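You operate a simulated robot arm through the tools that you are given. There is no shell and no other tool.

The job below is to be done with a simulated robot arm. You get a single attempt, and the scene is never put back.

TASK
Put things in order on the top of the grey bench. At the end: the teal block stands where the purple cube stood; the blue peg is on the grey tape tin; the green pump stands where the teal block stood; the purple cube stands on top of the orange rubber foot; whatever was shut is shut again. Leave all else as you found it, and nothing knocked over.
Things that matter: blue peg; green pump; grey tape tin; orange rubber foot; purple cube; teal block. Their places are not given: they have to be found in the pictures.

The check looks at the end state, three seconds after you hand in, the way a careful person would. Anything else that was tipped, shoved, dropped, spilled or broken makes it a failure.

THE ROBOT
A 7-joint arm with a two-finger gripper, fixed in place. Base frame: the origin is at the foot of the arm, x ahead of it, y to its left, z up; the work surface is at about z = 0. Readings come in mm, degrees, newtons and seconds.
With the tool pointing down near the work surface it reaches from about 160 to 380 mm from the base axis. Its first joint turns from -72.0 to 72.0 degrees. Payload 0.6 kg.
The tool frame sits at the grasp point between the pads (the TCP): z along the fingers, y along the line on which they close. The tips reach 22 mm beyond it. The gripper opens to 92 mm; its body begins 65 mm behind the TCP.
Orientation is that of the tool frame in the base frame, as [roll, pitch, yaw] about the fixed x, y, z axes, in that order (R = Rz(yaw) Ry(pitch) Rx(roll)). With the fingers straight down and closing along the base's y, the tool's x points along the base's -x, its y along +y and its z along -z.

THE INTERFACE
- The arm moves only by the tool play_rows. Its argument "plan" is a list of rows, each a list of 7 numbers: the shift along the tool's x, y, z in m, then the turn, a rotation vector about the tool's x, y, z in degrees, then the opening in per cent of the stroke, from 0 (shut) to 100 (fully open). In form: [[dx, dy, dz, ax, ay, az, grip], ...]. A call has 1 to 20 rows; each row is the pose to reach, as a shift and turn from the pose commanded when the call began, along the tool's axes at that moment. A row lasts 0.2 s, in which the tool goes at most 50 mm and 8.6 degrees; a call with a longer step from one row to the next is refused whole, and so is a gripper value outside its range. Where a pose cannot be reached the arm comes as near as it can. A force on the tool above 40 N (or 10 N above the force at the start of the call, whichever is more), or a blocked arm, ends the call early, and 0.2 s more pass. The fingers move at their own pace (about 59.9 mm/s each) and stop on an object; they squeeze with about 24 N. The grip force told is the motor's: it shows also when the fingers shut on nothing. Time passes only in rows, and 0.2 s behind the last, so rows that repeat a pose let the fingers close. It gives the time, the measured TCP pose, the force on the tool (base axes), the opening and the grip force at its end, in the units of the frame above (readings bear some noise), with the torque about the TCP (base axes, N m) and any sound that the robot's microphone picked up.
- Cameras (640 x 400 px; columns grow to the right, rows downward): "scene" is fixed at [59.1, -276.4, 399.4]; the picture's right is [0.71, -0.70, 0.00], its down [-0.43, -0.44, -0.79] and it looks along [0.55, 0.56, -0.61] (base axes); focal length 214 px, centre (320, 200). "wrist" rides on the gripper at [71, 19, -102] in the tool frame; the picture's right is [-0.26, 0.97, 0.00], its down [-0.75, -0.20, -0.62] and it looks along [-0.60, -0.16, 0.78] (tool axes); focal length 280 px, centre (320, 200).
- snapshot(camera): a new picture of that camera. It takes no simulated time.
- pixel_to_xyz(camera, pixels): there is no depth. For up to 12 entries [column, row, z] of the newest picture of that camera ("zoom" is the newest enlarged one), the place [x, y] in the base frame at which the ray of that pixel passes the height z, good to about 2 mm. It takes no simulated time.
- close_up(camera, box): a new picture of the part [left, top, right, bottom] of that camera's present view, enlarged. It takes no simulated time.
- hand_in(): hands the job in; it is judged then, once.

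Leave the gripper open and the arm clear of the work at the hand-in unless told otherwise.

The tools are called as a command line: name --pt "numbers of a row" for each row, then --argument value for the rest, lists and objects as JSON in quotes. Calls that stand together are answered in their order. play_rows: Moves the arm, as the interface text tells. Its arguments: {"type":"object","properties":{"plan":{"type":"array","items":{"type":"array","items":{"type":"number"}}}},"required":["plan"]} The other tools are called the same way: snapshot (camera) takes a picture; pixel_to_xyz (camera, pixels) gives the place at which the rays of pixels pass given heights; close_up (camera, box) takes an enlarged picture of a part of a camera's view; hand_in () hands the job in.

At the start:

```text
time_s: 0.0
tool_pos: [202.5, -17.4, 304.8]
ee_rot: [-180.0, 0.0, 180.0]
ft_force: [0.7, -0.8, 0.0]
wrist_torque: [0.01, -0.02, -0.02]
opening: 91.8
grasp_force: 0.0
```

scene: 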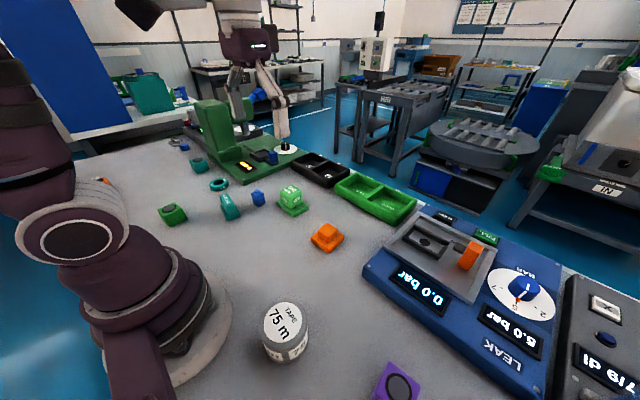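
wrist: 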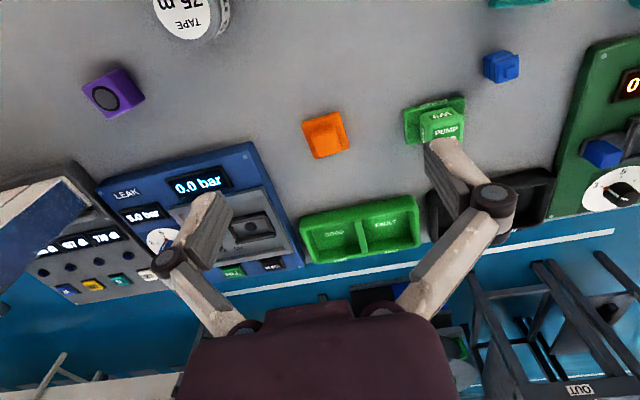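

I'll look first. The scene shows the tape tin near (285,330), the purple cube near (398,382), the orange foot near (327,236), the green pump near (291,200), a small blue thing near (258,198) and teal things near (230,205), (219,184) and (198,165). I'll take enlarged pictures to tell them apart.

close_up --camera "scene" --box '[140, 120, 340, 245]'

close_up --camera "scene" --box '[240, 200, 560, 400]'

close_up --camera "wrist" --box '[380, 0, 640, 162]'

close_up --camera "wrist" --box '[60, 0, 380, 200]'

```text
3.20 times, centred on (240, 182) of scene
```

zoom: 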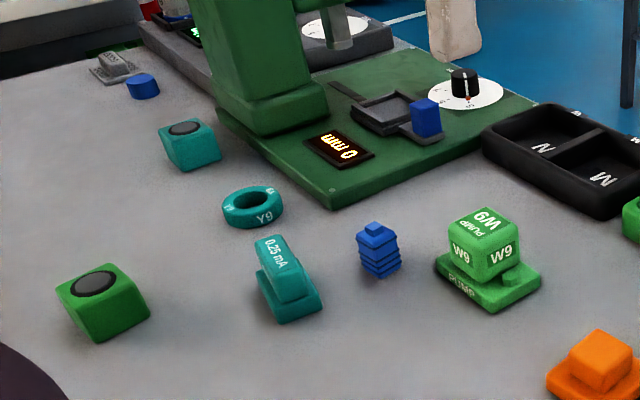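

```text
2.00 times, centred on (400, 300) of scene
```

zoom: 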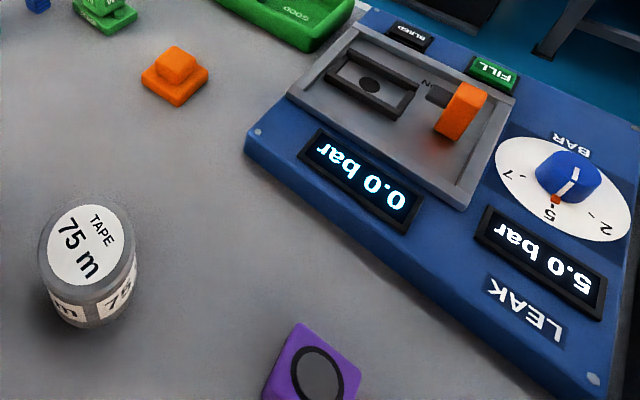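

```text
2.46 times, centred on (510, 81) of wrist
```

zoom: 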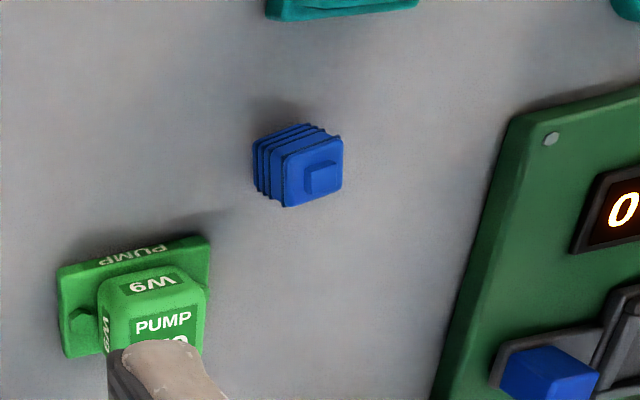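

```text
2.00 times, centred on (220, 100) of wrist
```

zoom: 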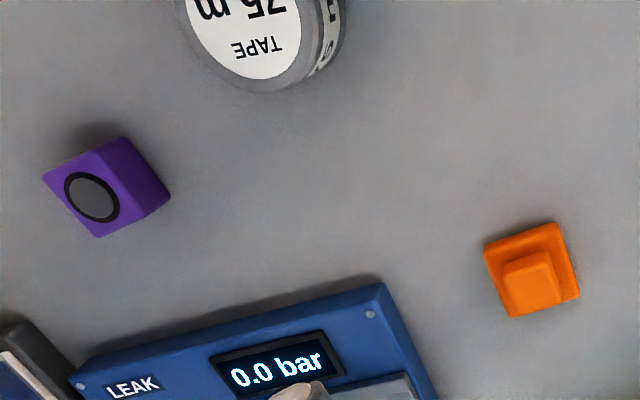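

The small objects at the far left need a closer look, and there is something orange near (103,180) next to the arm. I'll enlarge those areas.

close_up --camera "scene" --box '[150, 130, 230, 180]'

close_up --camera "scene" --box '[60, 150, 140, 200]'

close_up --camera "scene" --box '[190, 165, 270, 225]'

close_up --camera "scene" --box '[150, 90, 310, 190]'

close_up --camera "scene" --box '[480, 250, 640, 400]'

pixel_to_xyz --camera "scene" --pixels '[[285, 330, 20], [398, 385, 20], [327, 240, 5], [291, 208, 5], [258, 203, 5], [231, 210, 5], [219, 186, 5], [199, 168, 5], [184, 148, 5], [172, 217, 5], [103, 180, 5]]'

```text
8.00 times, centred on (190, 155) of scene
```

zoom: 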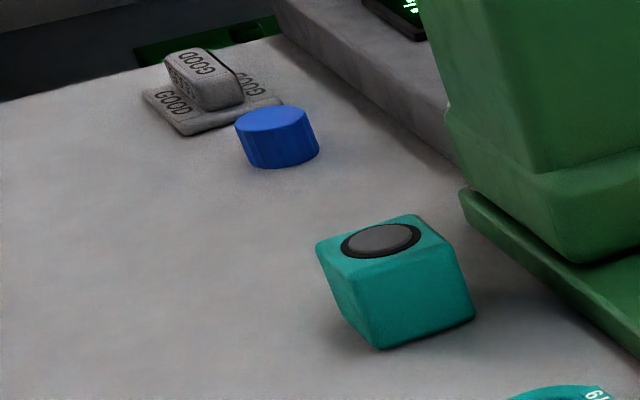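

```text
8.00 times, centred on (100, 175) of scene
```

zoom: 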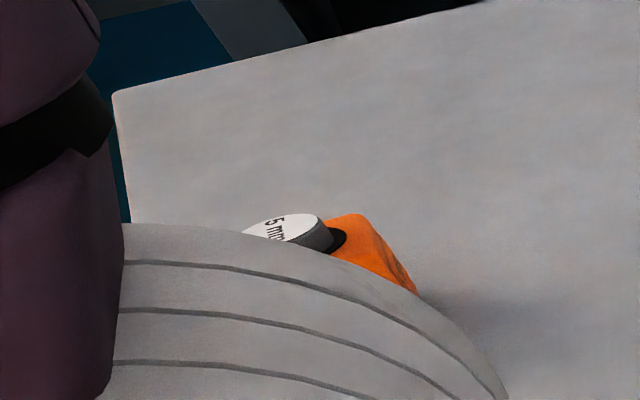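

```text
6.67 times, centred on (230, 195) of scene
```

zoom: 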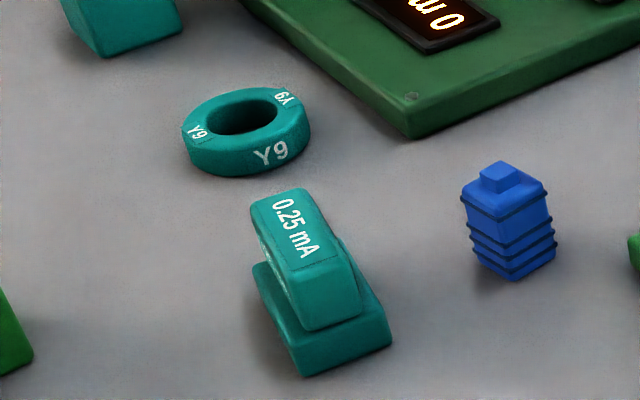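

```text
4.00 times, centred on (230, 140) of scene
```

zoom: 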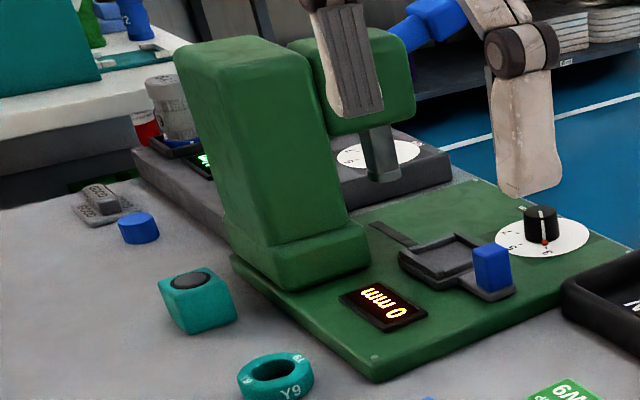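

```text
2.67 times, centred on (560, 325) of scene
```

zoom: 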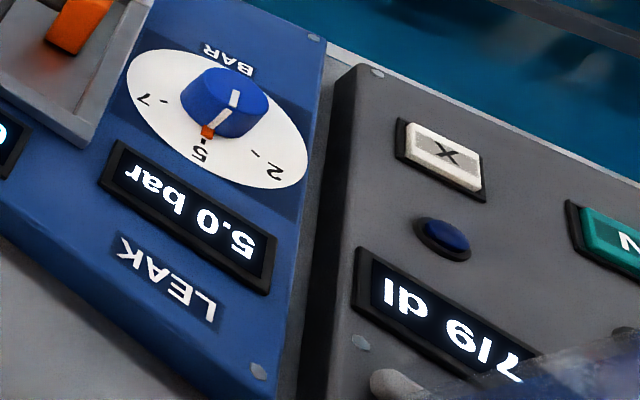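

```text
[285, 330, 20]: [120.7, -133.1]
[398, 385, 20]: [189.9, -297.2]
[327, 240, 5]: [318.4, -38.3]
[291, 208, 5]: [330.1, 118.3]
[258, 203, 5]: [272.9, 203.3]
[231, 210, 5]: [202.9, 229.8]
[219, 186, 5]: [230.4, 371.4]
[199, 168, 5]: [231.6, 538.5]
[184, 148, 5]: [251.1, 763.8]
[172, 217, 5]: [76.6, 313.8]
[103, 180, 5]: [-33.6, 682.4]
```

Base coordinates settle which ones I can reach. The teal "0.25 mA" block (about 203,230), the ribbed blue peg (about 273,203), the pump (about 330,118), the orange foot (about 318,-38), the tin (about 121,-133) and the purple cube (about 190,-297) are all in reach. The look-alikes are outside it: the teal cube, the blue disc, the green cube and the ring. Next I'll move the wrist camera toward the purple cube to measure it.

play_rows --pt "0.006 -0.027 0.007 0 0 0 100" --pt "0.013 -0.053 0.014 0 0 0 100" --pt "0.02 -0.08 0.021 0 0 0 100" --pt "0.026 -0.107 0.028 0 0 0 100" --pt "0.033 -0.133 0.035 0 0 0 100" --pt "0.04 -0.16 0.042 0 0 0 100" --pt "0.046 -0.187 0.049 0 0 0 100" --pt "0.052 -0.213 0.055 0 0 0 100" --pt "0.052 -0.213 0.055 0 0 0 100"

snapshot --camera "wrist"

snapshot --camera "scene"

```text
time_s: 2.0
tool_pos: [151.1, -230.9, 250.4]
ee_rot: [-180.0, 0.0, -180.0]
ft_force: [-0.3, -0.1, 0.6]
wrist_torque: [0.03, 0.0, 0.01]
opening: 92.2
grasp_force: 0.0
```

```text
taken
```

wrist: 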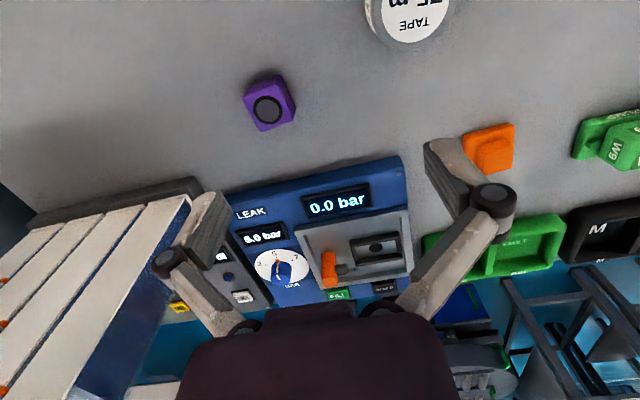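

```text
taken
```

scene: 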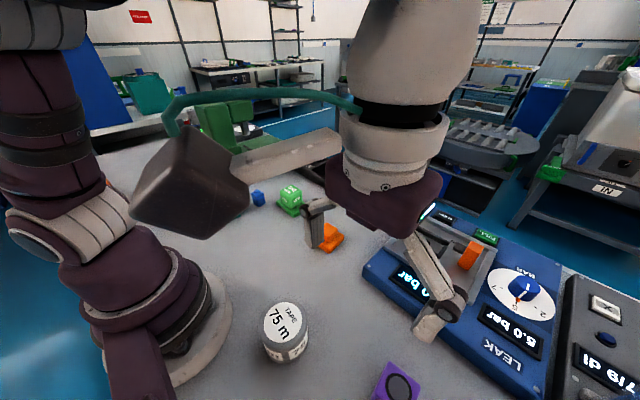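

The purple cube is now at about (270,103) in the wrist view. I'll enlarge it to find its corners.

close_up --camera "wrist" --box '[220, 60, 320, 140]'

close_up --camera "wrist" --box '[0, 140, 320, 340]'

close_up --camera "scene" --box '[340, 350, 440, 400]'

```text
5.00 times, centred on (270, 100) of wrist
```

zoom: 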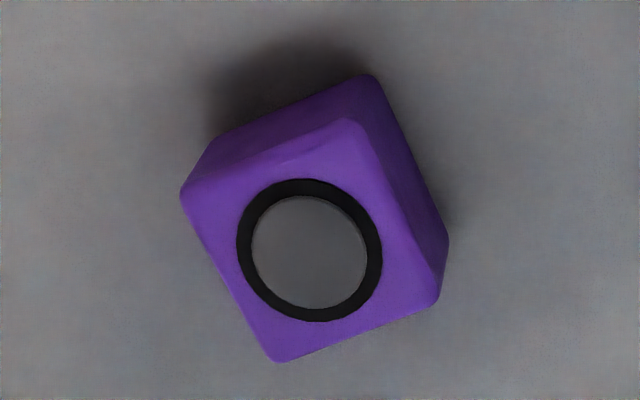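

```text
2.00 times, centred on (160, 240) of wrist
```

zoom: 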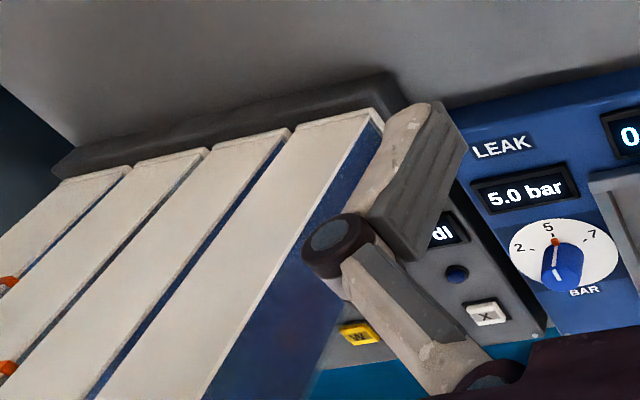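

```text
6.40 times, centred on (390, 375) of scene
```

zoom: 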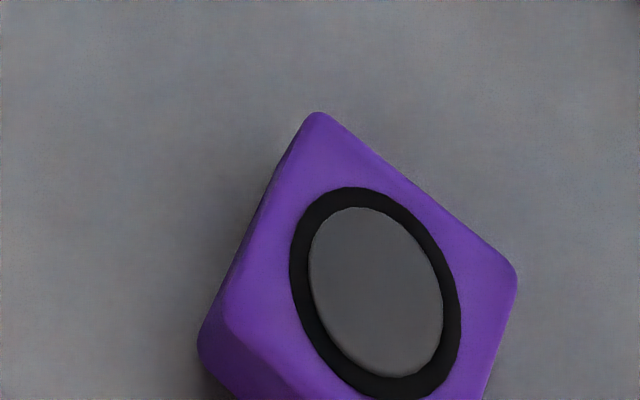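

Now I'll triangulate the cube's top disc and corners from both cameras at several trial heights.

pixel_to_xyz --camera "wrist" --pixels '[[267.8, 110.4, 30], [267.8, 110.4, 40], [267.8, 110.4, 50], [242.6, 99, 40], [276.4, 84, 40], [294, 121, 40], [261, 132, 40], [280, 75, 0], [295.6, 107.6, 0], [120, 250, 0], [160, 205, 50], [30, 225, 0]]'

pixel_to_xyz --camera "scene" --pixels '[[398.6, 389.8, 30], [398.6, 389.8, 40], [398.6, 389.8, 50], [389.7, 361.25, 40], [420.6, 386.7, 40], [375.6, 393.4, 40]]'

```text
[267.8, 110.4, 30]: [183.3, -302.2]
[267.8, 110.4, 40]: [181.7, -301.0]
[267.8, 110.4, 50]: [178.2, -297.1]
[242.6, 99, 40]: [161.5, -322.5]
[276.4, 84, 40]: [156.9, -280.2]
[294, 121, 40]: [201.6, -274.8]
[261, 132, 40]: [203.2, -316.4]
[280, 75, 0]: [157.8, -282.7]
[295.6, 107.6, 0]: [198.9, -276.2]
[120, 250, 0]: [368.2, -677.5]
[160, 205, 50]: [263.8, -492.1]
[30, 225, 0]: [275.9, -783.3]
```

```text
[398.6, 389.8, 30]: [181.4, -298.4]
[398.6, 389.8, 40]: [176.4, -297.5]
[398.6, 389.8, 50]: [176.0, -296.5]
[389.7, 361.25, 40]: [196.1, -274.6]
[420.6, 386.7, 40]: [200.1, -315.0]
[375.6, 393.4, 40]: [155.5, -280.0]
```

The cube measures about 42 mm on a side and is centred near (180.5,-299.5), turned about +7°. Next I'll move to see the tape tin and the orange foot.

play_rows --pt "-0.004 0.025 -0.012 0 0 0 100" --pt "-0.008 0.055 -0.025 0 0 0 100" --pt "-0.012 0.085 -0.035 0 0 0 100" --pt "-0.016 0.115 -0.045 0 0 0 100" --pt "-0.02 0.14 -0.05 0 0 0 100" --pt "-0.02 0.14 -0.05 0 0 0 100"

snapshot --camera "wrist"

close_up --camera "wrist" --box '[200, 0, 360, 100]'

close_up --camera "wrist" --box '[340, 80, 500, 180]'

```text
time_s: 3.4
tool_pos: [172.2, -88.4, 302.1]
ee_rot: [180.0, 0.1, -180.0]
ft_force: [0.6, -0.1, 0.4]
wrist_torque: [-0.03, 0.01, 0.0]
opening: 91.9
grasp_force: 0.1
```

```text
taken
```

wrist: 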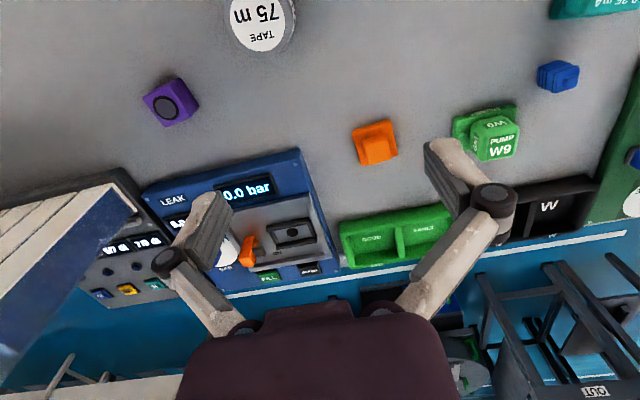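

```text
4.00 times, centred on (280, 50) of wrist
```

zoom: 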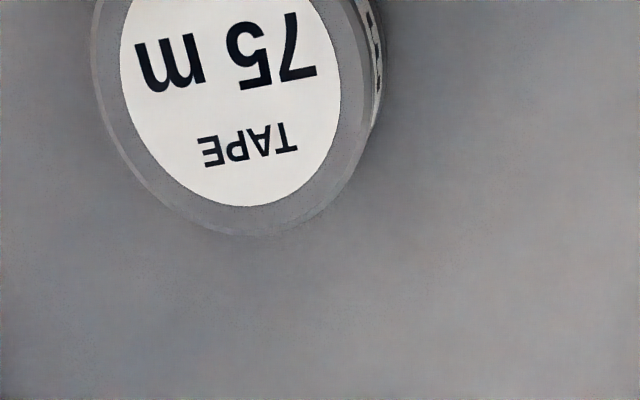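

```text
4.00 times, centred on (420, 130) of wrist
```

zoom: 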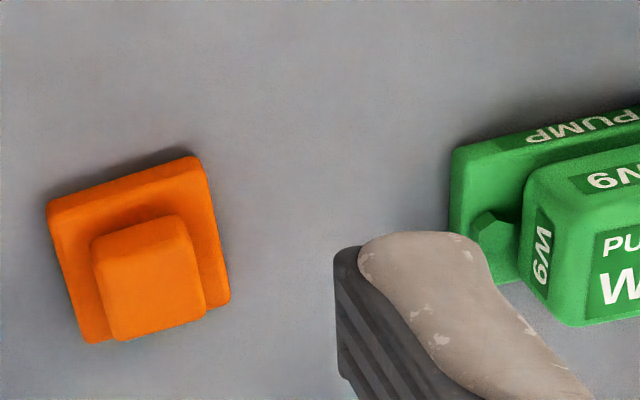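

Both the orange foot (about 375,142) and the tin are in view. I'll get the same parts from the scene camera for triangulation.

pixel_to_xyz --camera "wrist" --pixels '[[351.75, 131.25, 8], [389.25, 119.25, 8], [397.5, 155, 8], [361.25, 165.5, 8], [363, 140, 25], [386.25, 134.5, 25], [391.25, 158, 25], [368.75, 165, 25]]'

close_up --camera "scene" --box '[300, 212, 356, 256]'

close_up --camera "scene" --box '[240, 290, 336, 370]'

close_up --camera "scene" --box '[268, 175, 324, 225]'

```text
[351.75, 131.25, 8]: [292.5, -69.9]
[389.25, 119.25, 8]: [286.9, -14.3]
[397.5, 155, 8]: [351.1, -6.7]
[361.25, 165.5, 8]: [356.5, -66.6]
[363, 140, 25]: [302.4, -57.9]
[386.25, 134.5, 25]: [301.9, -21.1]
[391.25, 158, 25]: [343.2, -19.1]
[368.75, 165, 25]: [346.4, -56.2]
```

```text
9.09 times, centred on (328, 234) of scene
```

zoom: 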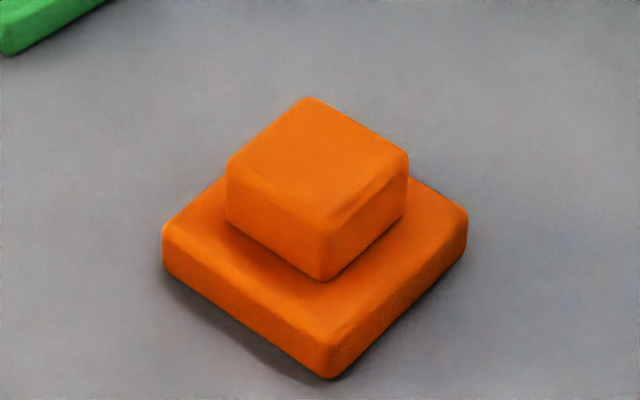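

```text
5.00 times, centred on (288, 330) of scene
```

zoom: 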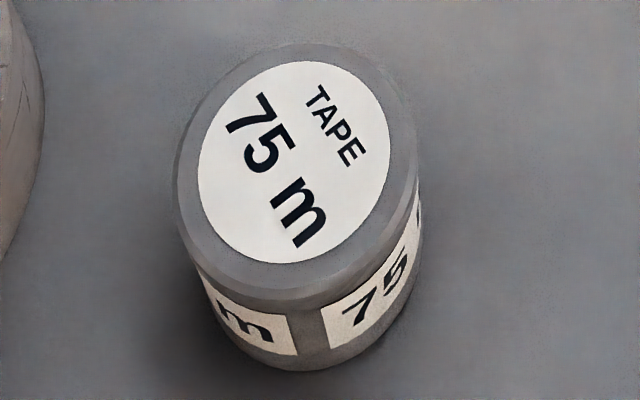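

```text
8.00 times, centred on (296, 200) of scene
```

zoom: 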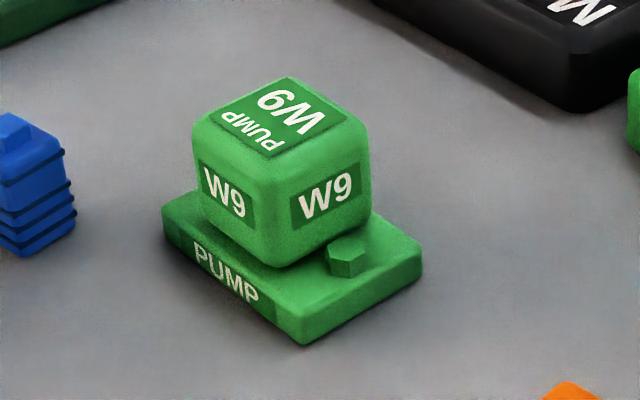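

Next come the trial heights for the foot, the tin and the pump from the scene view.

pixel_to_xyz --camera "scene" --pixels '[[310.6, 237.1, 10], [344.2, 235.65, 10], [329.1, 249.95, 10], [329.1, 253.6, 0], [317.9, 230.15, 25], [326.35, 222.7, 25], [337.7, 229.05, 25], [329.1, 236.4, 25], [328.55, 242.8, 10], [329.1, 236.4, 30]]'

pixel_to_xyz --camera "scene" --pixels '[[282.8, 322.4, 40], [282.8, 322.4, 50], [260, 324, 45], [307.6, 320, 45], [285, 298.6, 45], [284, 348, 45], [276.25, 201.25, 10], [293.9, 214.75, 10], [293.9, 218.1, 0], [308.75, 206.25, 10], [290, 208.1, 10]]'

pixel_to_xyz --camera "wrist" --pixels '[[260, 51.75, 40], [260, 51.75, 50], [285, 23.75, 45], [230.5, 10, 45], [363, 140, 20], [363, 140, 30], [368.75, 165, 30], [386.25, 134.5, 30]]'

```text
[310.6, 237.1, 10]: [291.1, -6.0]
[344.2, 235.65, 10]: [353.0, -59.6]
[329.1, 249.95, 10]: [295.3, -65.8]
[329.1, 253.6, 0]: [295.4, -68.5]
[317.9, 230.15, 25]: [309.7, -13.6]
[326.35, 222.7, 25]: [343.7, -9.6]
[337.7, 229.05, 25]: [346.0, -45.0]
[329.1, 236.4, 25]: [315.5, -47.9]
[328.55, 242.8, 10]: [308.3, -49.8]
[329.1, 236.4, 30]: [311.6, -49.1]
```

```text
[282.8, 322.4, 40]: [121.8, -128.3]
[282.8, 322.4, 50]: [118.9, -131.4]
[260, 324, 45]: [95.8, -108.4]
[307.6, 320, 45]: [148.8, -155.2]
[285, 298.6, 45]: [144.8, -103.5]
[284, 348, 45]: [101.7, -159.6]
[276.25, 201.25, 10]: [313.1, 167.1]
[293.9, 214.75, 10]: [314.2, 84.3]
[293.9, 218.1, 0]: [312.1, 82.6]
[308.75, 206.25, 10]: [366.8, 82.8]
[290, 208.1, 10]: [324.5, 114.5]
```

```text
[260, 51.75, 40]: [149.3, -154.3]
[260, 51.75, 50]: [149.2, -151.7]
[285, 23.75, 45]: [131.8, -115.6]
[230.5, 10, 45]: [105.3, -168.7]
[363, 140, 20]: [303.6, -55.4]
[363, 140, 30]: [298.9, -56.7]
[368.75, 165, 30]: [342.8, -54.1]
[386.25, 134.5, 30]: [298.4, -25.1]
```

Estimates so far:
- **Foot:** plate about 60 mm and 13 mm thick, block about 35 mm with its top near z=34, centre about (320,-37).
- **Tin:** about 70 mm across, near (120,-135).

Next I'll move over to the peg, pump and teal block side.

play_rows --pt "-0.004 0.03 0.005 0 0 0 100" --pt "-0.008 0.07 0.012 0 0 0 100" --pt "-0.012 0.11 0.02 0 0 0 100" --pt "-0.016 0.15 0.028 0 0 0 100" --pt "-0.02 0.19 0.035 0 0 0 100" --pt "-0.02 0.22 0.042 0 0 0 100" --pt "-0.02 0.22 0.042 0 0 0 100"

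snapshot --camera "wrist"

snapshot --camera "scene"

```text
time_s: 5.0
tool_pos: [187.2, 129.9, 255.0]
ee_rot: [180.0, 0.1, 179.9]
ft_force: [0.7, -0.7, 0.0]
wrist_torque: [0.01, 0.06, 0.01]
opening: 91.9
grasp_force: 0.1
```

```text
taken
```

wrist: 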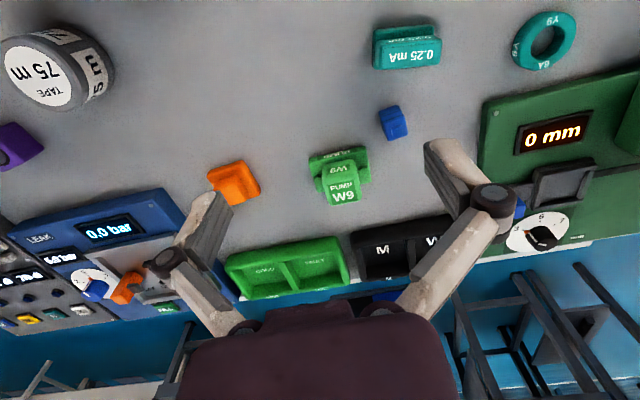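

```text
taken
```

scene: 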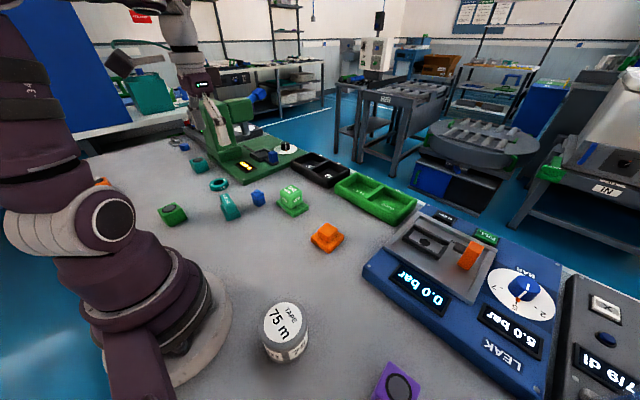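

All of them show in this wrist view. I'll enlarge each and read off the corners.

close_up --camera "wrist" --box '[360, 10, 456, 80]'

close_up --camera "wrist" --box '[360, 90, 424, 150]'

close_up --camera "wrist" --box '[290, 135, 390, 215]'

close_up --camera "wrist" --box '[0, 20, 128, 120]'

close_up --camera "scene" --box '[206, 185, 286, 225]'

```text
5.71 times, centred on (408, 45) of wrist
```

zoom: 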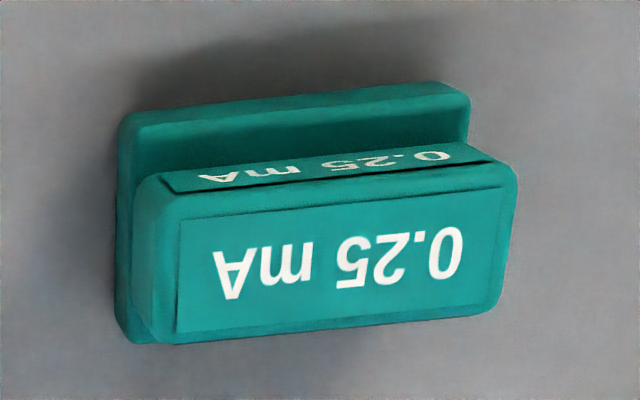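

```text
6.67 times, centred on (392, 120) of wrist
```

zoom: 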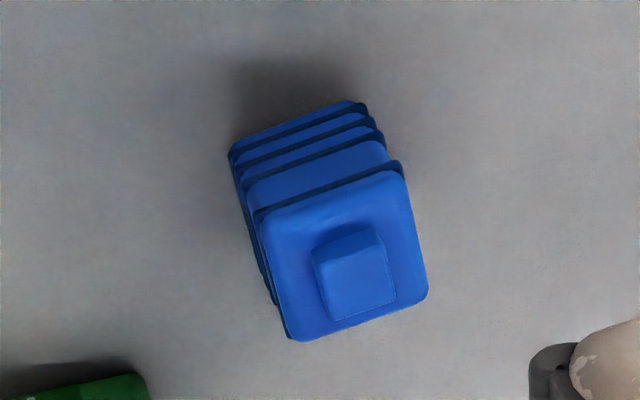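

```text
5.00 times, centred on (340, 175) of wrist
```

zoom: 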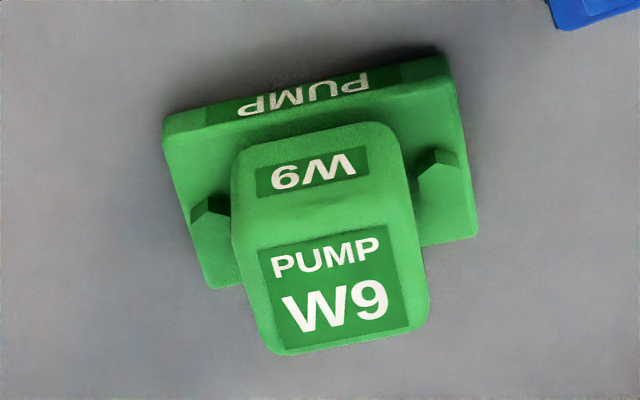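

```text
4.00 times, centred on (64, 70) of wrist
```

zoom: 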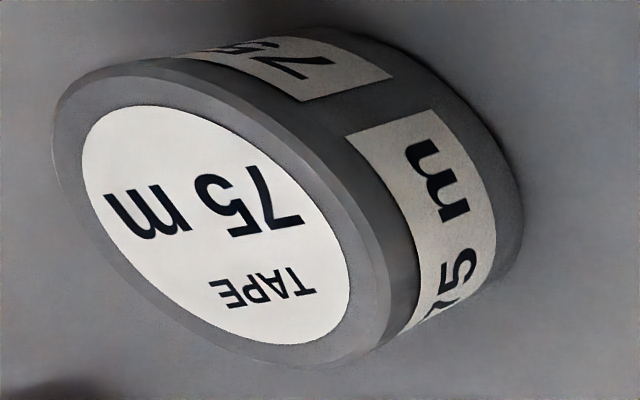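

```text
8.00 times, centred on (246, 205) of scene
```

zoom: 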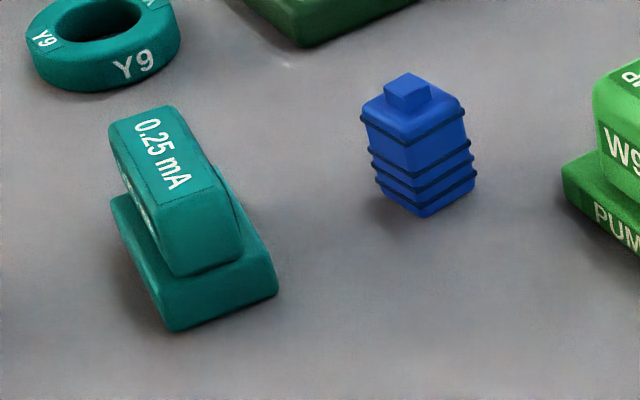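

I'll query positions of the teal block, peg, pump and tin at trial heights from both cameras.

pixel_to_xyz --camera "wrist" --pixels '[[373, 32.8, 12], [433.4, 25.8, 12], [373.9, 69.5, 12], [376.5, 43.3, 35], [442.2, 42.4, 35], [438.7, 62.5, 35], [378.3, 69.5, 35], [378.5, 113.2, 0], [398.7, 105.4, 0]]'

pixel_to_xyz --camera "wrist" --pixels '[[382.2, 121.8, 40], [404.3, 114.7, 40], [408.2, 133.9, 40], [387.5, 141, 40], [309, 163, 12], [365, 150, 12], [371.6, 182, 12], [318, 192, 12], [324, 181, 50], [358, 175, 50], [362, 199, 50], [330, 206, 50]]'

pixel_to_xyz --camera "scene" --pixels '[[219.5, 195.6, 35], [227.9, 193.4, 35], [227.9, 214.4, 35], [236.25, 210.6, 35], [228.25, 221.5, 0], [240.75, 216.6, 0], [251.25, 193.1, 40], [257.25, 197.9, 40], [264.1, 193.1, 40], [259.1, 206.9, 0], [253.9, 204.4, 0], [265.4, 203.1, 0]]'

pixel_to_xyz --camera "wrist" --pixels '[[54, 76, 40], [54, 76, 50], [54, 76, 60], [13, 48, 50], [95, 95, 50]]'

pixel_to_xyz --camera "scene" --pixels '[[284, 364, 0], [284, 348, 50], [284, 348, 60], [282.8, 322.4, 60], [276.25, 201.25, 12], [293.9, 218.1, 0], [308.75, 206.25, 12]]'

```text
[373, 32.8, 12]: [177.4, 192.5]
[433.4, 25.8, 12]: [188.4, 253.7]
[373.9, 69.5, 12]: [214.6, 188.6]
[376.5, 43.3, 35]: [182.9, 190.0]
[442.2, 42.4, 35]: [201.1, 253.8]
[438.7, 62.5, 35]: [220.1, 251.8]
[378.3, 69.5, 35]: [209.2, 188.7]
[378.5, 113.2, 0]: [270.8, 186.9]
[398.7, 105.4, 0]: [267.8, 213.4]
```

```text
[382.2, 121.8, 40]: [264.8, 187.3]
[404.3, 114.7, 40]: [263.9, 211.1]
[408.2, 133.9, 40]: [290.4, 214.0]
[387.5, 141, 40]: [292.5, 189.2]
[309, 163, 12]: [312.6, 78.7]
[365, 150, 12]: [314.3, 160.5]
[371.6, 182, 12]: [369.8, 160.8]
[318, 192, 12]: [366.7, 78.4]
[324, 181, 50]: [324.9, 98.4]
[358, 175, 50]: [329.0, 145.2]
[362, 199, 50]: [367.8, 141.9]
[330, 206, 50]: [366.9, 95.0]
```

```text
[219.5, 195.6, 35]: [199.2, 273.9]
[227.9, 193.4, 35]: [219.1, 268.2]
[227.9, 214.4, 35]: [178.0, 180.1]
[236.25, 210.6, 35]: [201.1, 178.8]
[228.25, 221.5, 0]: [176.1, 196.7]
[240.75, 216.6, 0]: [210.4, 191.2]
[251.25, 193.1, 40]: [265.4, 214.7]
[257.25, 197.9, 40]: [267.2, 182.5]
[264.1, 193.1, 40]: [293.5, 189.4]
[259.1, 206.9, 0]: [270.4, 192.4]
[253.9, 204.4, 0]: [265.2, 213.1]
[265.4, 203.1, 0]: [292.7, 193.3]
```

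```text
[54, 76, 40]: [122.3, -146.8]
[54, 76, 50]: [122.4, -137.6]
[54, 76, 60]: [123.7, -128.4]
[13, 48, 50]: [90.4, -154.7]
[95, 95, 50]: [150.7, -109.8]
```

```text
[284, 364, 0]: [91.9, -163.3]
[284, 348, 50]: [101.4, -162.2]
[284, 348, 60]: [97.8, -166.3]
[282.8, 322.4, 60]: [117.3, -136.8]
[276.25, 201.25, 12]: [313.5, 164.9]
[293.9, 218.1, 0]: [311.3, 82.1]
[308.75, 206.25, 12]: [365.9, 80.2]
```

Estimates from these readings:

| Item | Centre (x, y) | Size | Top z | Turn |
|---|---|---|---|---|
| Teal block | (201,222) | about 36×62 mm | 37 | about -9° |
| Peg | (278.5,201.5) | about 26 mm square | about 40 | about +6° |
| Pump | (340,121) | plate 54×82 mm | body 54 | about -1° |
| Tin | (120.5,-133.5) | – | about 54 | – |

Before moving I'll check the edges of the machines next to the destinations.

pixel_to_xyz --camera "scene" --pixels '[[363, 275, 0], [450, 345, 0], [515, 398, 0], [363, 262, 20], [558, 398, 0], [243, 186, 0], [180, 150, 0]]'

pixel_to_xyz --camera "wrist" --pixels '[[482, 108, 10], [478, 190, 10], [540, 68, 0], [515, 45, 0], [340, 240, 0], [355, 233, 20]]'

```text
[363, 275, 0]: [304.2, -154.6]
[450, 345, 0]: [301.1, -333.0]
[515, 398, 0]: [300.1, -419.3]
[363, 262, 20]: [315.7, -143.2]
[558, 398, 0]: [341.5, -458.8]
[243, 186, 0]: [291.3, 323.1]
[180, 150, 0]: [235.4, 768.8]
```

```text
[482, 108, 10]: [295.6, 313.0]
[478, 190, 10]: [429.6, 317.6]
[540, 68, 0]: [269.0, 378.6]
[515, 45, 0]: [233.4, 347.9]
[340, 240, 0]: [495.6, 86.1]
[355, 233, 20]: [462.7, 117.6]
```

There's plenty of room: the leak tester's near edge is at x≈302 and the press corner is near (294,318). Next I'll go above the purple cube, turned +7°, and look again from closer.

play_rows --pt "0.0 -0.02 0.0 0 0 0 100" --pt "0.0 -0.06 0.0 0 0 0 100" --pt "0.0 -0.1 0.0 0 0 0 100" --pt "0.0 -0.14 0.005 0 0 0 100" --pt "0.001 -0.18 0.01 0 0 0 100" --pt "0.002 -0.22 0.015 0 0 -1 100" --pt "0.003 -0.26 0.02 0 0 -2 100" --pt "0.004 -0.3 0.03 0 0 -3 100" --pt "0.005 -0.34 0.04 0 0 -4 100" --pt "0.006 -0.38 0.055 0 0 -5 100" --pt "0.0067 -0.415 0.07 0 0 -6 100" --pt "0.0067 -0.4295 0.085 0 0 -7 100" --pt "0.0067 -0.4295 0.085 0 0 -7 100"

snapshot --camera "wrist"

snapshot --camera "scene"

```text
time_s: 7.8
tool_pos: [185.4, -301.9, 174.1]
ee_rot: [179.9, 0.0, -173.0]
ft_force: [-1.5, 1.2, -0.8]
wrist_torque: [0.02, -0.04, -0.01]
opening: 92.4
grasp_force: 0.1
```

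```text
taken
```

wrist: 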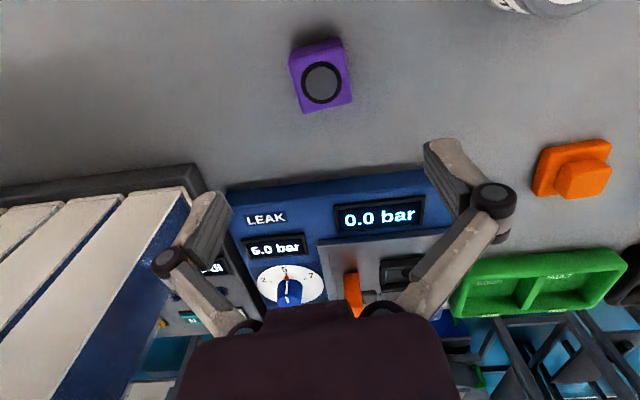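

```text
taken
```

scene: 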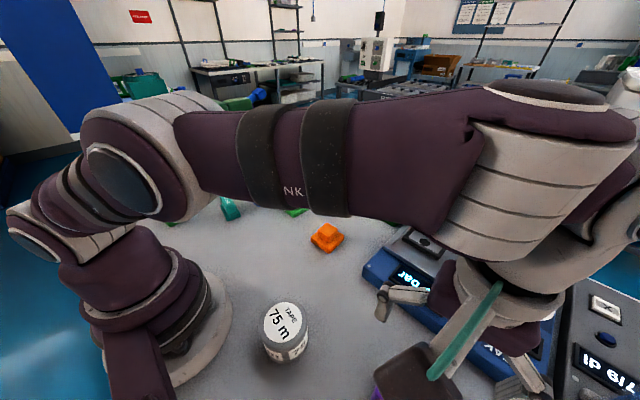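

The measured poses scatter by about 2 mm, so I'll take a couple of null readings to average out the noise and enlarge the cube again.

play_rows --pt "0 0 0 0 0 0 100"

play_rows --pt "0 0 0 0 0 0 100"

play_rows --pt "0 0 0 0 0 0 100"

snapshot --camera "wrist"

close_up --camera "wrist" --box '[272, 24, 368, 124]'

```text
time_s: 8.2
tool_pos: [186.8, -302.5, 174.5]
ee_rot: [-180.0, 0.1, -173.1]
ft_force: [-0.1, 0.7, 0.6]
wrist_torque: [0.02, -0.01, 0.01]
opening: 91.6
grasp_force: 0.0
```

```text
time_s: 8.6
tool_pos: [185.1, -301.9, 173.5]
ee_rot: [-180.0, 0.0, -172.9]
ft_force: [-0.2, 0.0, 0.3]
wrist_torque: [0.0, 0.02, -0.01]
opening: 91.9
grasp_force: 0.0
```

```text
time_s: 9.0
tool_pos: [184.3, -301.8, 174.4]
ee_rot: [-180.0, 0.0, -173.1]
ft_force: [0.4, 0.2, 0.0]
wrist_torque: [0.0, 0.0, -0.01]
opening: 92.1
grasp_force: 0.1
```

```text
taken
```

wrist: 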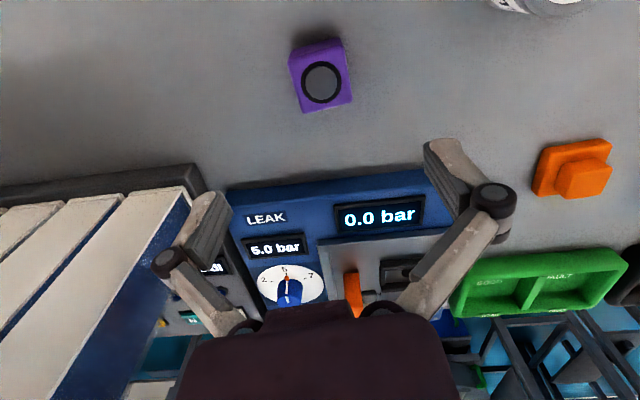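

```text
4.00 times, centred on (320, 74) of wrist
```

zoom: 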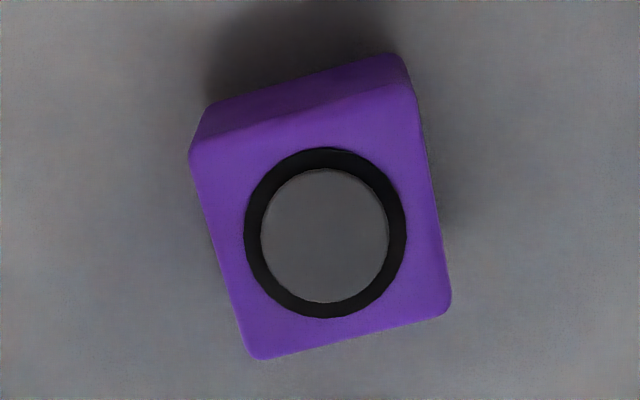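

pixel_to_xyz --camera "wrist" --pixels '[[321.25, 82.25, 42], [287.5, 61.5, 42], [343.25, 47, 42], [352.5, 101.5, 42], [302.5, 113.5, 42], [291.75, 50.25, 0], [338, 37.75, 0], [321.25, 82.25, 40], [321.25, 82.25, 38]]'

```text
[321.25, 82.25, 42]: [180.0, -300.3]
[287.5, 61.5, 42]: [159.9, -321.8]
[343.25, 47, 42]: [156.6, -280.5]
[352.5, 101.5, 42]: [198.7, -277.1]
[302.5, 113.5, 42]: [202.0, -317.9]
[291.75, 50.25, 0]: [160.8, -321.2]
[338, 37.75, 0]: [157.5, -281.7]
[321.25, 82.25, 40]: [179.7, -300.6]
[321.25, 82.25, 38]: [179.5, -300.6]
```

The cube centre reads about (179.7,-300) with a turn of about +5°. I'm lining up over it, then going straight down to TCP z≈27 with the gripper open.

play_rows --pt "0.0055 0.0028 0.0 0 0 2 100" --pt "0.0055 0.0028 0.03 0 0 2 100" --pt "0.0055 0.0028 0.06 0 0 2 100" --pt "0.0055 0.0028 0.09 0 0 2 100" --pt "0.0055 0.0028 0.115 0 0 2 100" --pt "0.0055 0.0028 0.13 0 0 2 100" --pt "0.0055 0.0028 0.14 0 0 2 100" --pt "0.0055 0.0028 0.147 0 0 2 100" --pt "0.0055 0.0028 0.147 0 0 2 100"

snapshot --camera "wrist"

close_up --camera "scene" --box '[340, 300, 500, 400]'

```text
time_s: 11.0
tool_pos: [177.1, -296.9, 26.4]
ee_rot: [180.0, -0.1, -175.0]
ft_force: [-0.8, -0.5, -0.3]
wrist_torque: [-0.04, 0.01, -0.01]
opening: 92.1
grasp_force: 0.0
```

```text
taken
```

wrist: 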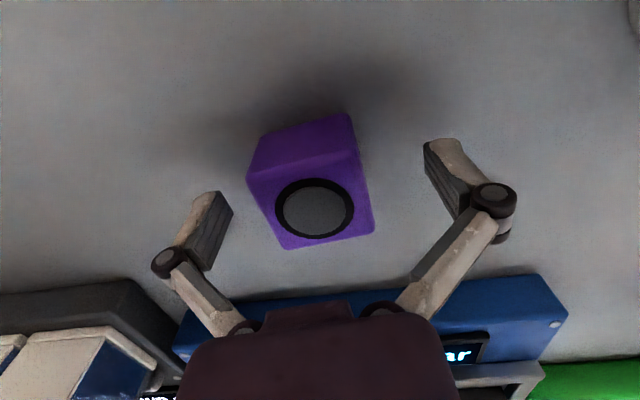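

```text
4.00 times, centred on (420, 350) of scene
```

zoom: 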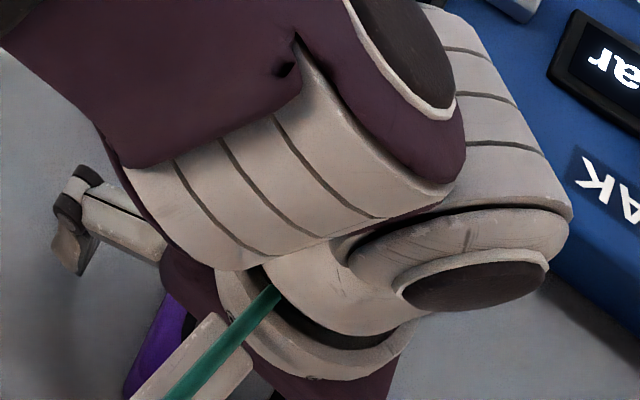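

The cube sits between the pads with its disc at (315,212), about 2 mm from ideal. I'll nudge by 2 mm and close.

play_rows --pt "-0.002 -0.0015 0 0 0 0 100" --pt "-0.002 -0.0015 0 0 0 0 60" --pt "-0.002 -0.0015 0 0 0 0 30" --pt "-0.002 -0.0015 0 0 0 0 0" --pt "-0.002 -0.0015 0 0 0 0 0" --pt "-0.002 -0.0015 0 0 0 0 0" --pt "-0.002 -0.0015 0 0 0 0 0"

snapshot --camera "wrist"

```text
time_s: 12.6
tool_pos: [180.2, -299.1, 25.8]
ee_rot: [-180.0, -0.1, -174.9]
ft_force: [-0.7, -1.7, 4.3]
wrist_torque: [0.04, 0.0, 0.04]
opening: 45.4
grasp_force: 24.2
```

```text
taken
```

wrist: 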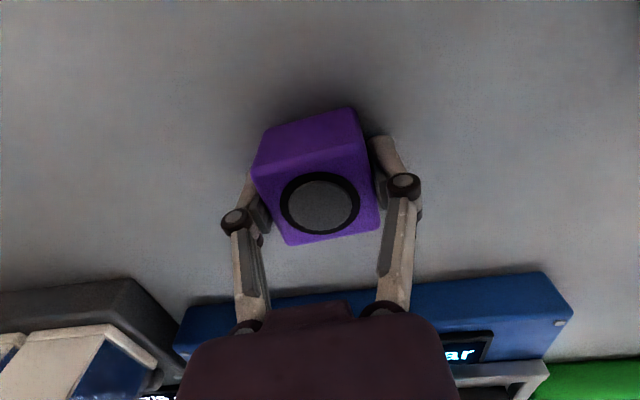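

The grip is solid, with an opening of 45.4 mm at 24 N. I'll lift the cube gently and check that it stays held.

play_rows --pt "0 0 -0.005 0 0 0 0" --pt "0 0 -0.015 0 0 0 0" --pt "0 0 -0.035 0 0 0 0" --pt "0 0 -0.065 0 0 0 0" --pt "0 0 -0.1 0 0 0 0" --pt "0 0 -0.135 0 0 0 0" --pt "0 0 -0.165 0 0 0 0" --pt "0 0 -0.175 0 0 0 0" --pt "0 0 -0.175 0 0 0 0"

snapshot --camera "wrist"

```text
time_s: 14.6
tool_pos: [178.5, -300.3, 200.2]
ee_rot: [-180.0, 0.1, -175.0]
ft_force: [1.6, 0.0, -0.3]
wrist_torque: [0.01, 0.01, 0.01]
opening: 0.2
grasp_force: 24.0
```

```text
taken
```

wrist: 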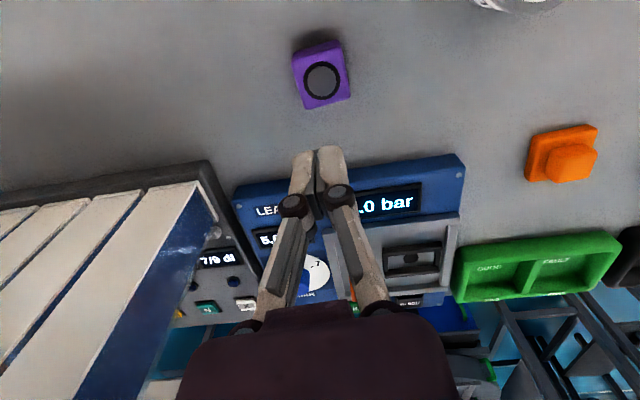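

The cube slipped out: the opening now reads 0.2 mm, and the cube is still standing on the bench at about (321,75). I'll check carefully whether it moved before trying again.

close_up --camera "wrist" --box '[272, 24, 368, 124]'

pixel_to_xyz --camera "wrist" --pixels '[[321, 80, 42], [561, 155, 34], [561, 155, 25]]'

close_up --camera "scene" --box '[340, 338, 440, 400]'

```text
4.00 times, centred on (320, 74) of wrist
```

zoom: 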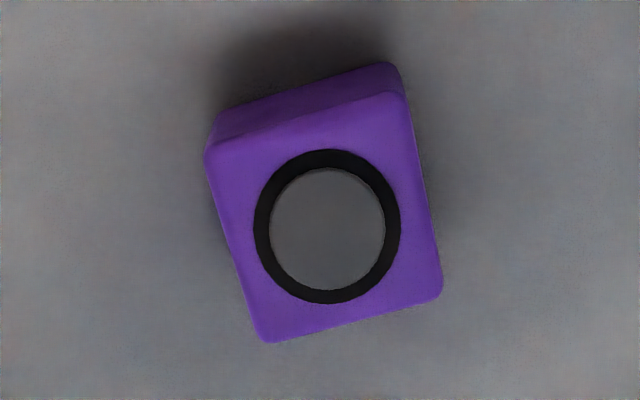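

```text
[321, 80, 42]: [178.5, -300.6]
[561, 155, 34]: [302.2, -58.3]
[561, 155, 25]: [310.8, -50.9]
```

```text
6.40 times, centred on (390, 369) of scene
```

zoom: 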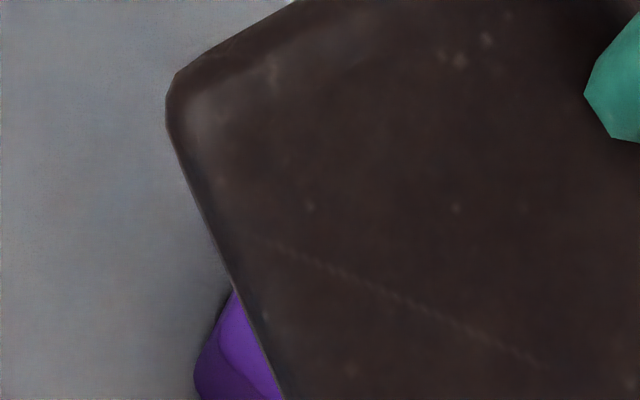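

pixel_to_xyz --camera "wrist" --pixels '[[321.75, 80.75, 44], [291.25, 61, 44], [341.25, 47.75, 44], [350.5, 96.5, 44], [306.25, 109.75, 44], [295, 52.75, 0], [338.75, 39.75, 0]]'

play_rows --pt "0 0 0 0 0 0 50" --pt "0 0 0 0 0 0 100" --pt "0 0 0 0 0 0 100" --pt "0 0 0 0 0 0 100"

play_rows --pt "0 0 0 0 0 0 100"

play_rows --pt "0 0 0 0 0 0 100"

```text
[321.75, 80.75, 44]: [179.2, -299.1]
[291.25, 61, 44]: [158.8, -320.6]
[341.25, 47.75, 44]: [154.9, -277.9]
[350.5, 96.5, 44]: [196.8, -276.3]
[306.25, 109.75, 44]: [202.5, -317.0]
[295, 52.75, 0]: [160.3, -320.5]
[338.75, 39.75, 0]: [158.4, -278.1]
```

```text
time_s: 15.6
tool_pos: [180.0, -300.8, 200.1]
ee_rot: [180.0, 0.0, -175.0]
ft_force: [0.0, 0.7, 1.0]
wrist_torque: [0.01, 0.0, 0.02]
opening: 91.6
grasp_force: 0.0
```

```text
time_s: 16.0
tool_pos: [179.5, -300.2, 200.7]
ee_rot: [-179.9, 0.0, -175.0]
ft_force: [-0.1, -1.0, 0.0]
wrist_torque: [-0.02, 0.02, 0.01]
opening: 91.9
grasp_force: 0.0
```

```text
time_s: 16.4
tool_pos: [178.9, -301.4, 198.9]
ee_rot: [180.0, 0.1, -175.0]
ft_force: [0.6, -0.6, 0.5]
wrist_torque: [-0.03, 0.0, 0.01]
opening: 92.2
grasp_force: 0.1
```

The cube hasn't moved and the arm is still right above it. I'll go down again, a little lower at TCP z≈24, close, and lift in very small steps while watching the force.

play_rows --pt "0.001 0.001 0.04 0 0 0 100" --pt "0.001 0.001 0.08 0 0 0 100" --pt "0.001 0.001 0.115 0 0 0 100" --pt "0.001 0.001 0.14 0 0 0 100" --pt "0.001 0.001 0.16 0 0 0 100" --pt "0.001 0.001 0.17 0 0 0 100" --pt "0.001 0.001 0.1755 0 0 0 100" --pt "0.001 0.001 0.1755 0 0 0 100" --pt "0.001 0.001 0.1755 0 0 0 70" --pt "0.001 0.001 0.1755 0 0 0 50" --pt "0.001 0.001 0.1755 0 0 0 30" --pt "0.001 0.001 0.1755 0 0 0 0" --pt "0.001 0.001 0.1755 0 0 0 0" --pt "0.001 0.001 0.1755 0 0 0 0" --pt "0.001 0.001 0.1755 0 0 0 0" --pt "0.001 0.001 0.1755 0 0 0 0"

snapshot --camera "wrist"

close_up --camera "wrist" --box '[220, 90, 440, 270]'

```text
time_s: 19.8
tool_pos: [176.4, -298.8, 28.5]
ee_rot: [180.0, -0.1, -175.0]
ft_force: [0.3, 0.8, 3.2]
wrist_torque: [0.0, 0.01, 0.02]
opening: 45.6
grasp_force: 23.8
```

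```text
taken
```

wrist: 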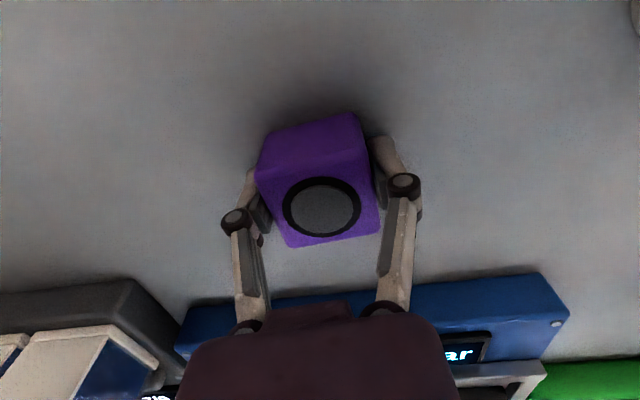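

```text
2.22 times, centred on (330, 180) of wrist
```

zoom: 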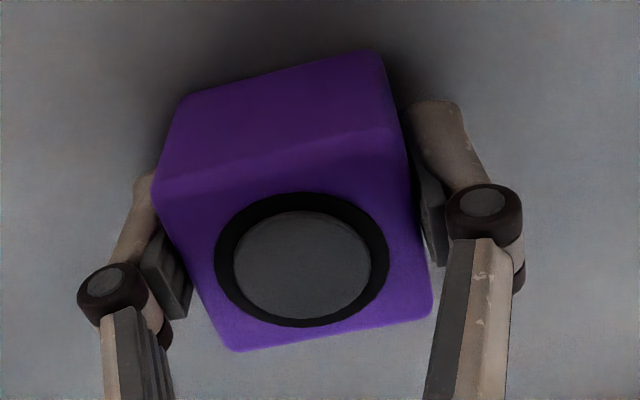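

Held again at 45.6 mm and 24 N. I'll lift 3 mm slowly and read the force.

play_rows --pt "0 0 -0.001 0 0 0 0" --pt "0 0 -0.002 0 0 0 0" --pt "0 0 -0.003 0 0 0 0" --pt "0 0 -0.003 0 0 0 0"

snapshot --camera "wrist"

```text
time_s: 20.8
tool_pos: [180.3, -298.9, 28.0]
ee_rot: [180.0, 0.0, -175.0]
ft_force: [-0.1, -0.5, -1.3]
wrist_torque: [0.04, -0.01, 0.0]
opening: 45.2
grasp_force: 24.0
```

```text
taken
```

wrist: 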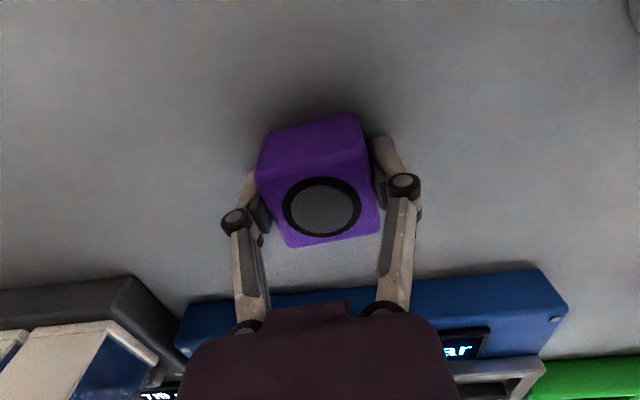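

The cube kept the same place in the wrist view (disc at about (322,207)), so it is rising with the tool. The load is only about 1–2 N. I'll go on slowly.

play_rows --pt "0 0 -0.002 0 0 0 0" --pt "0 0 -0.004 0 0 0 0" --pt "0 0 -0.006 0 0 0 0" --pt "0 0 -0.008 0 0 0 0" --pt "0 0 -0.01 0 0 0 0" --pt "0 0 -0.01 0 0 0 0"

snapshot --camera "wrist"

```text
time_s: 22.2
tool_pos: [178.6, -298.5, 39.0]
ee_rot: [180.0, 0.0, -175.0]
ft_force: [0.2, 0.1, -1.3]
wrist_torque: [-0.03, 0.0, 0.03]
opening: 45.6
grasp_force: 23.8
```

```text
taken
```

wrist: 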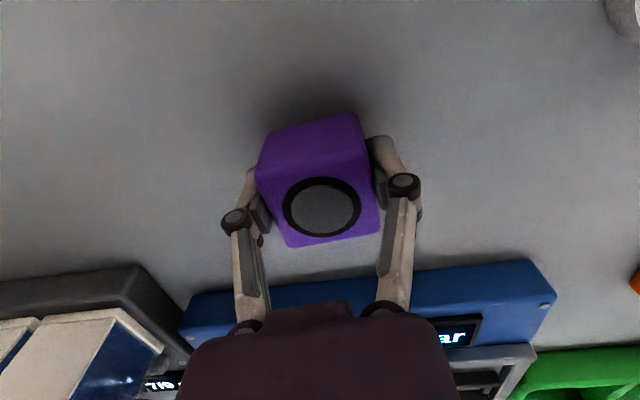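

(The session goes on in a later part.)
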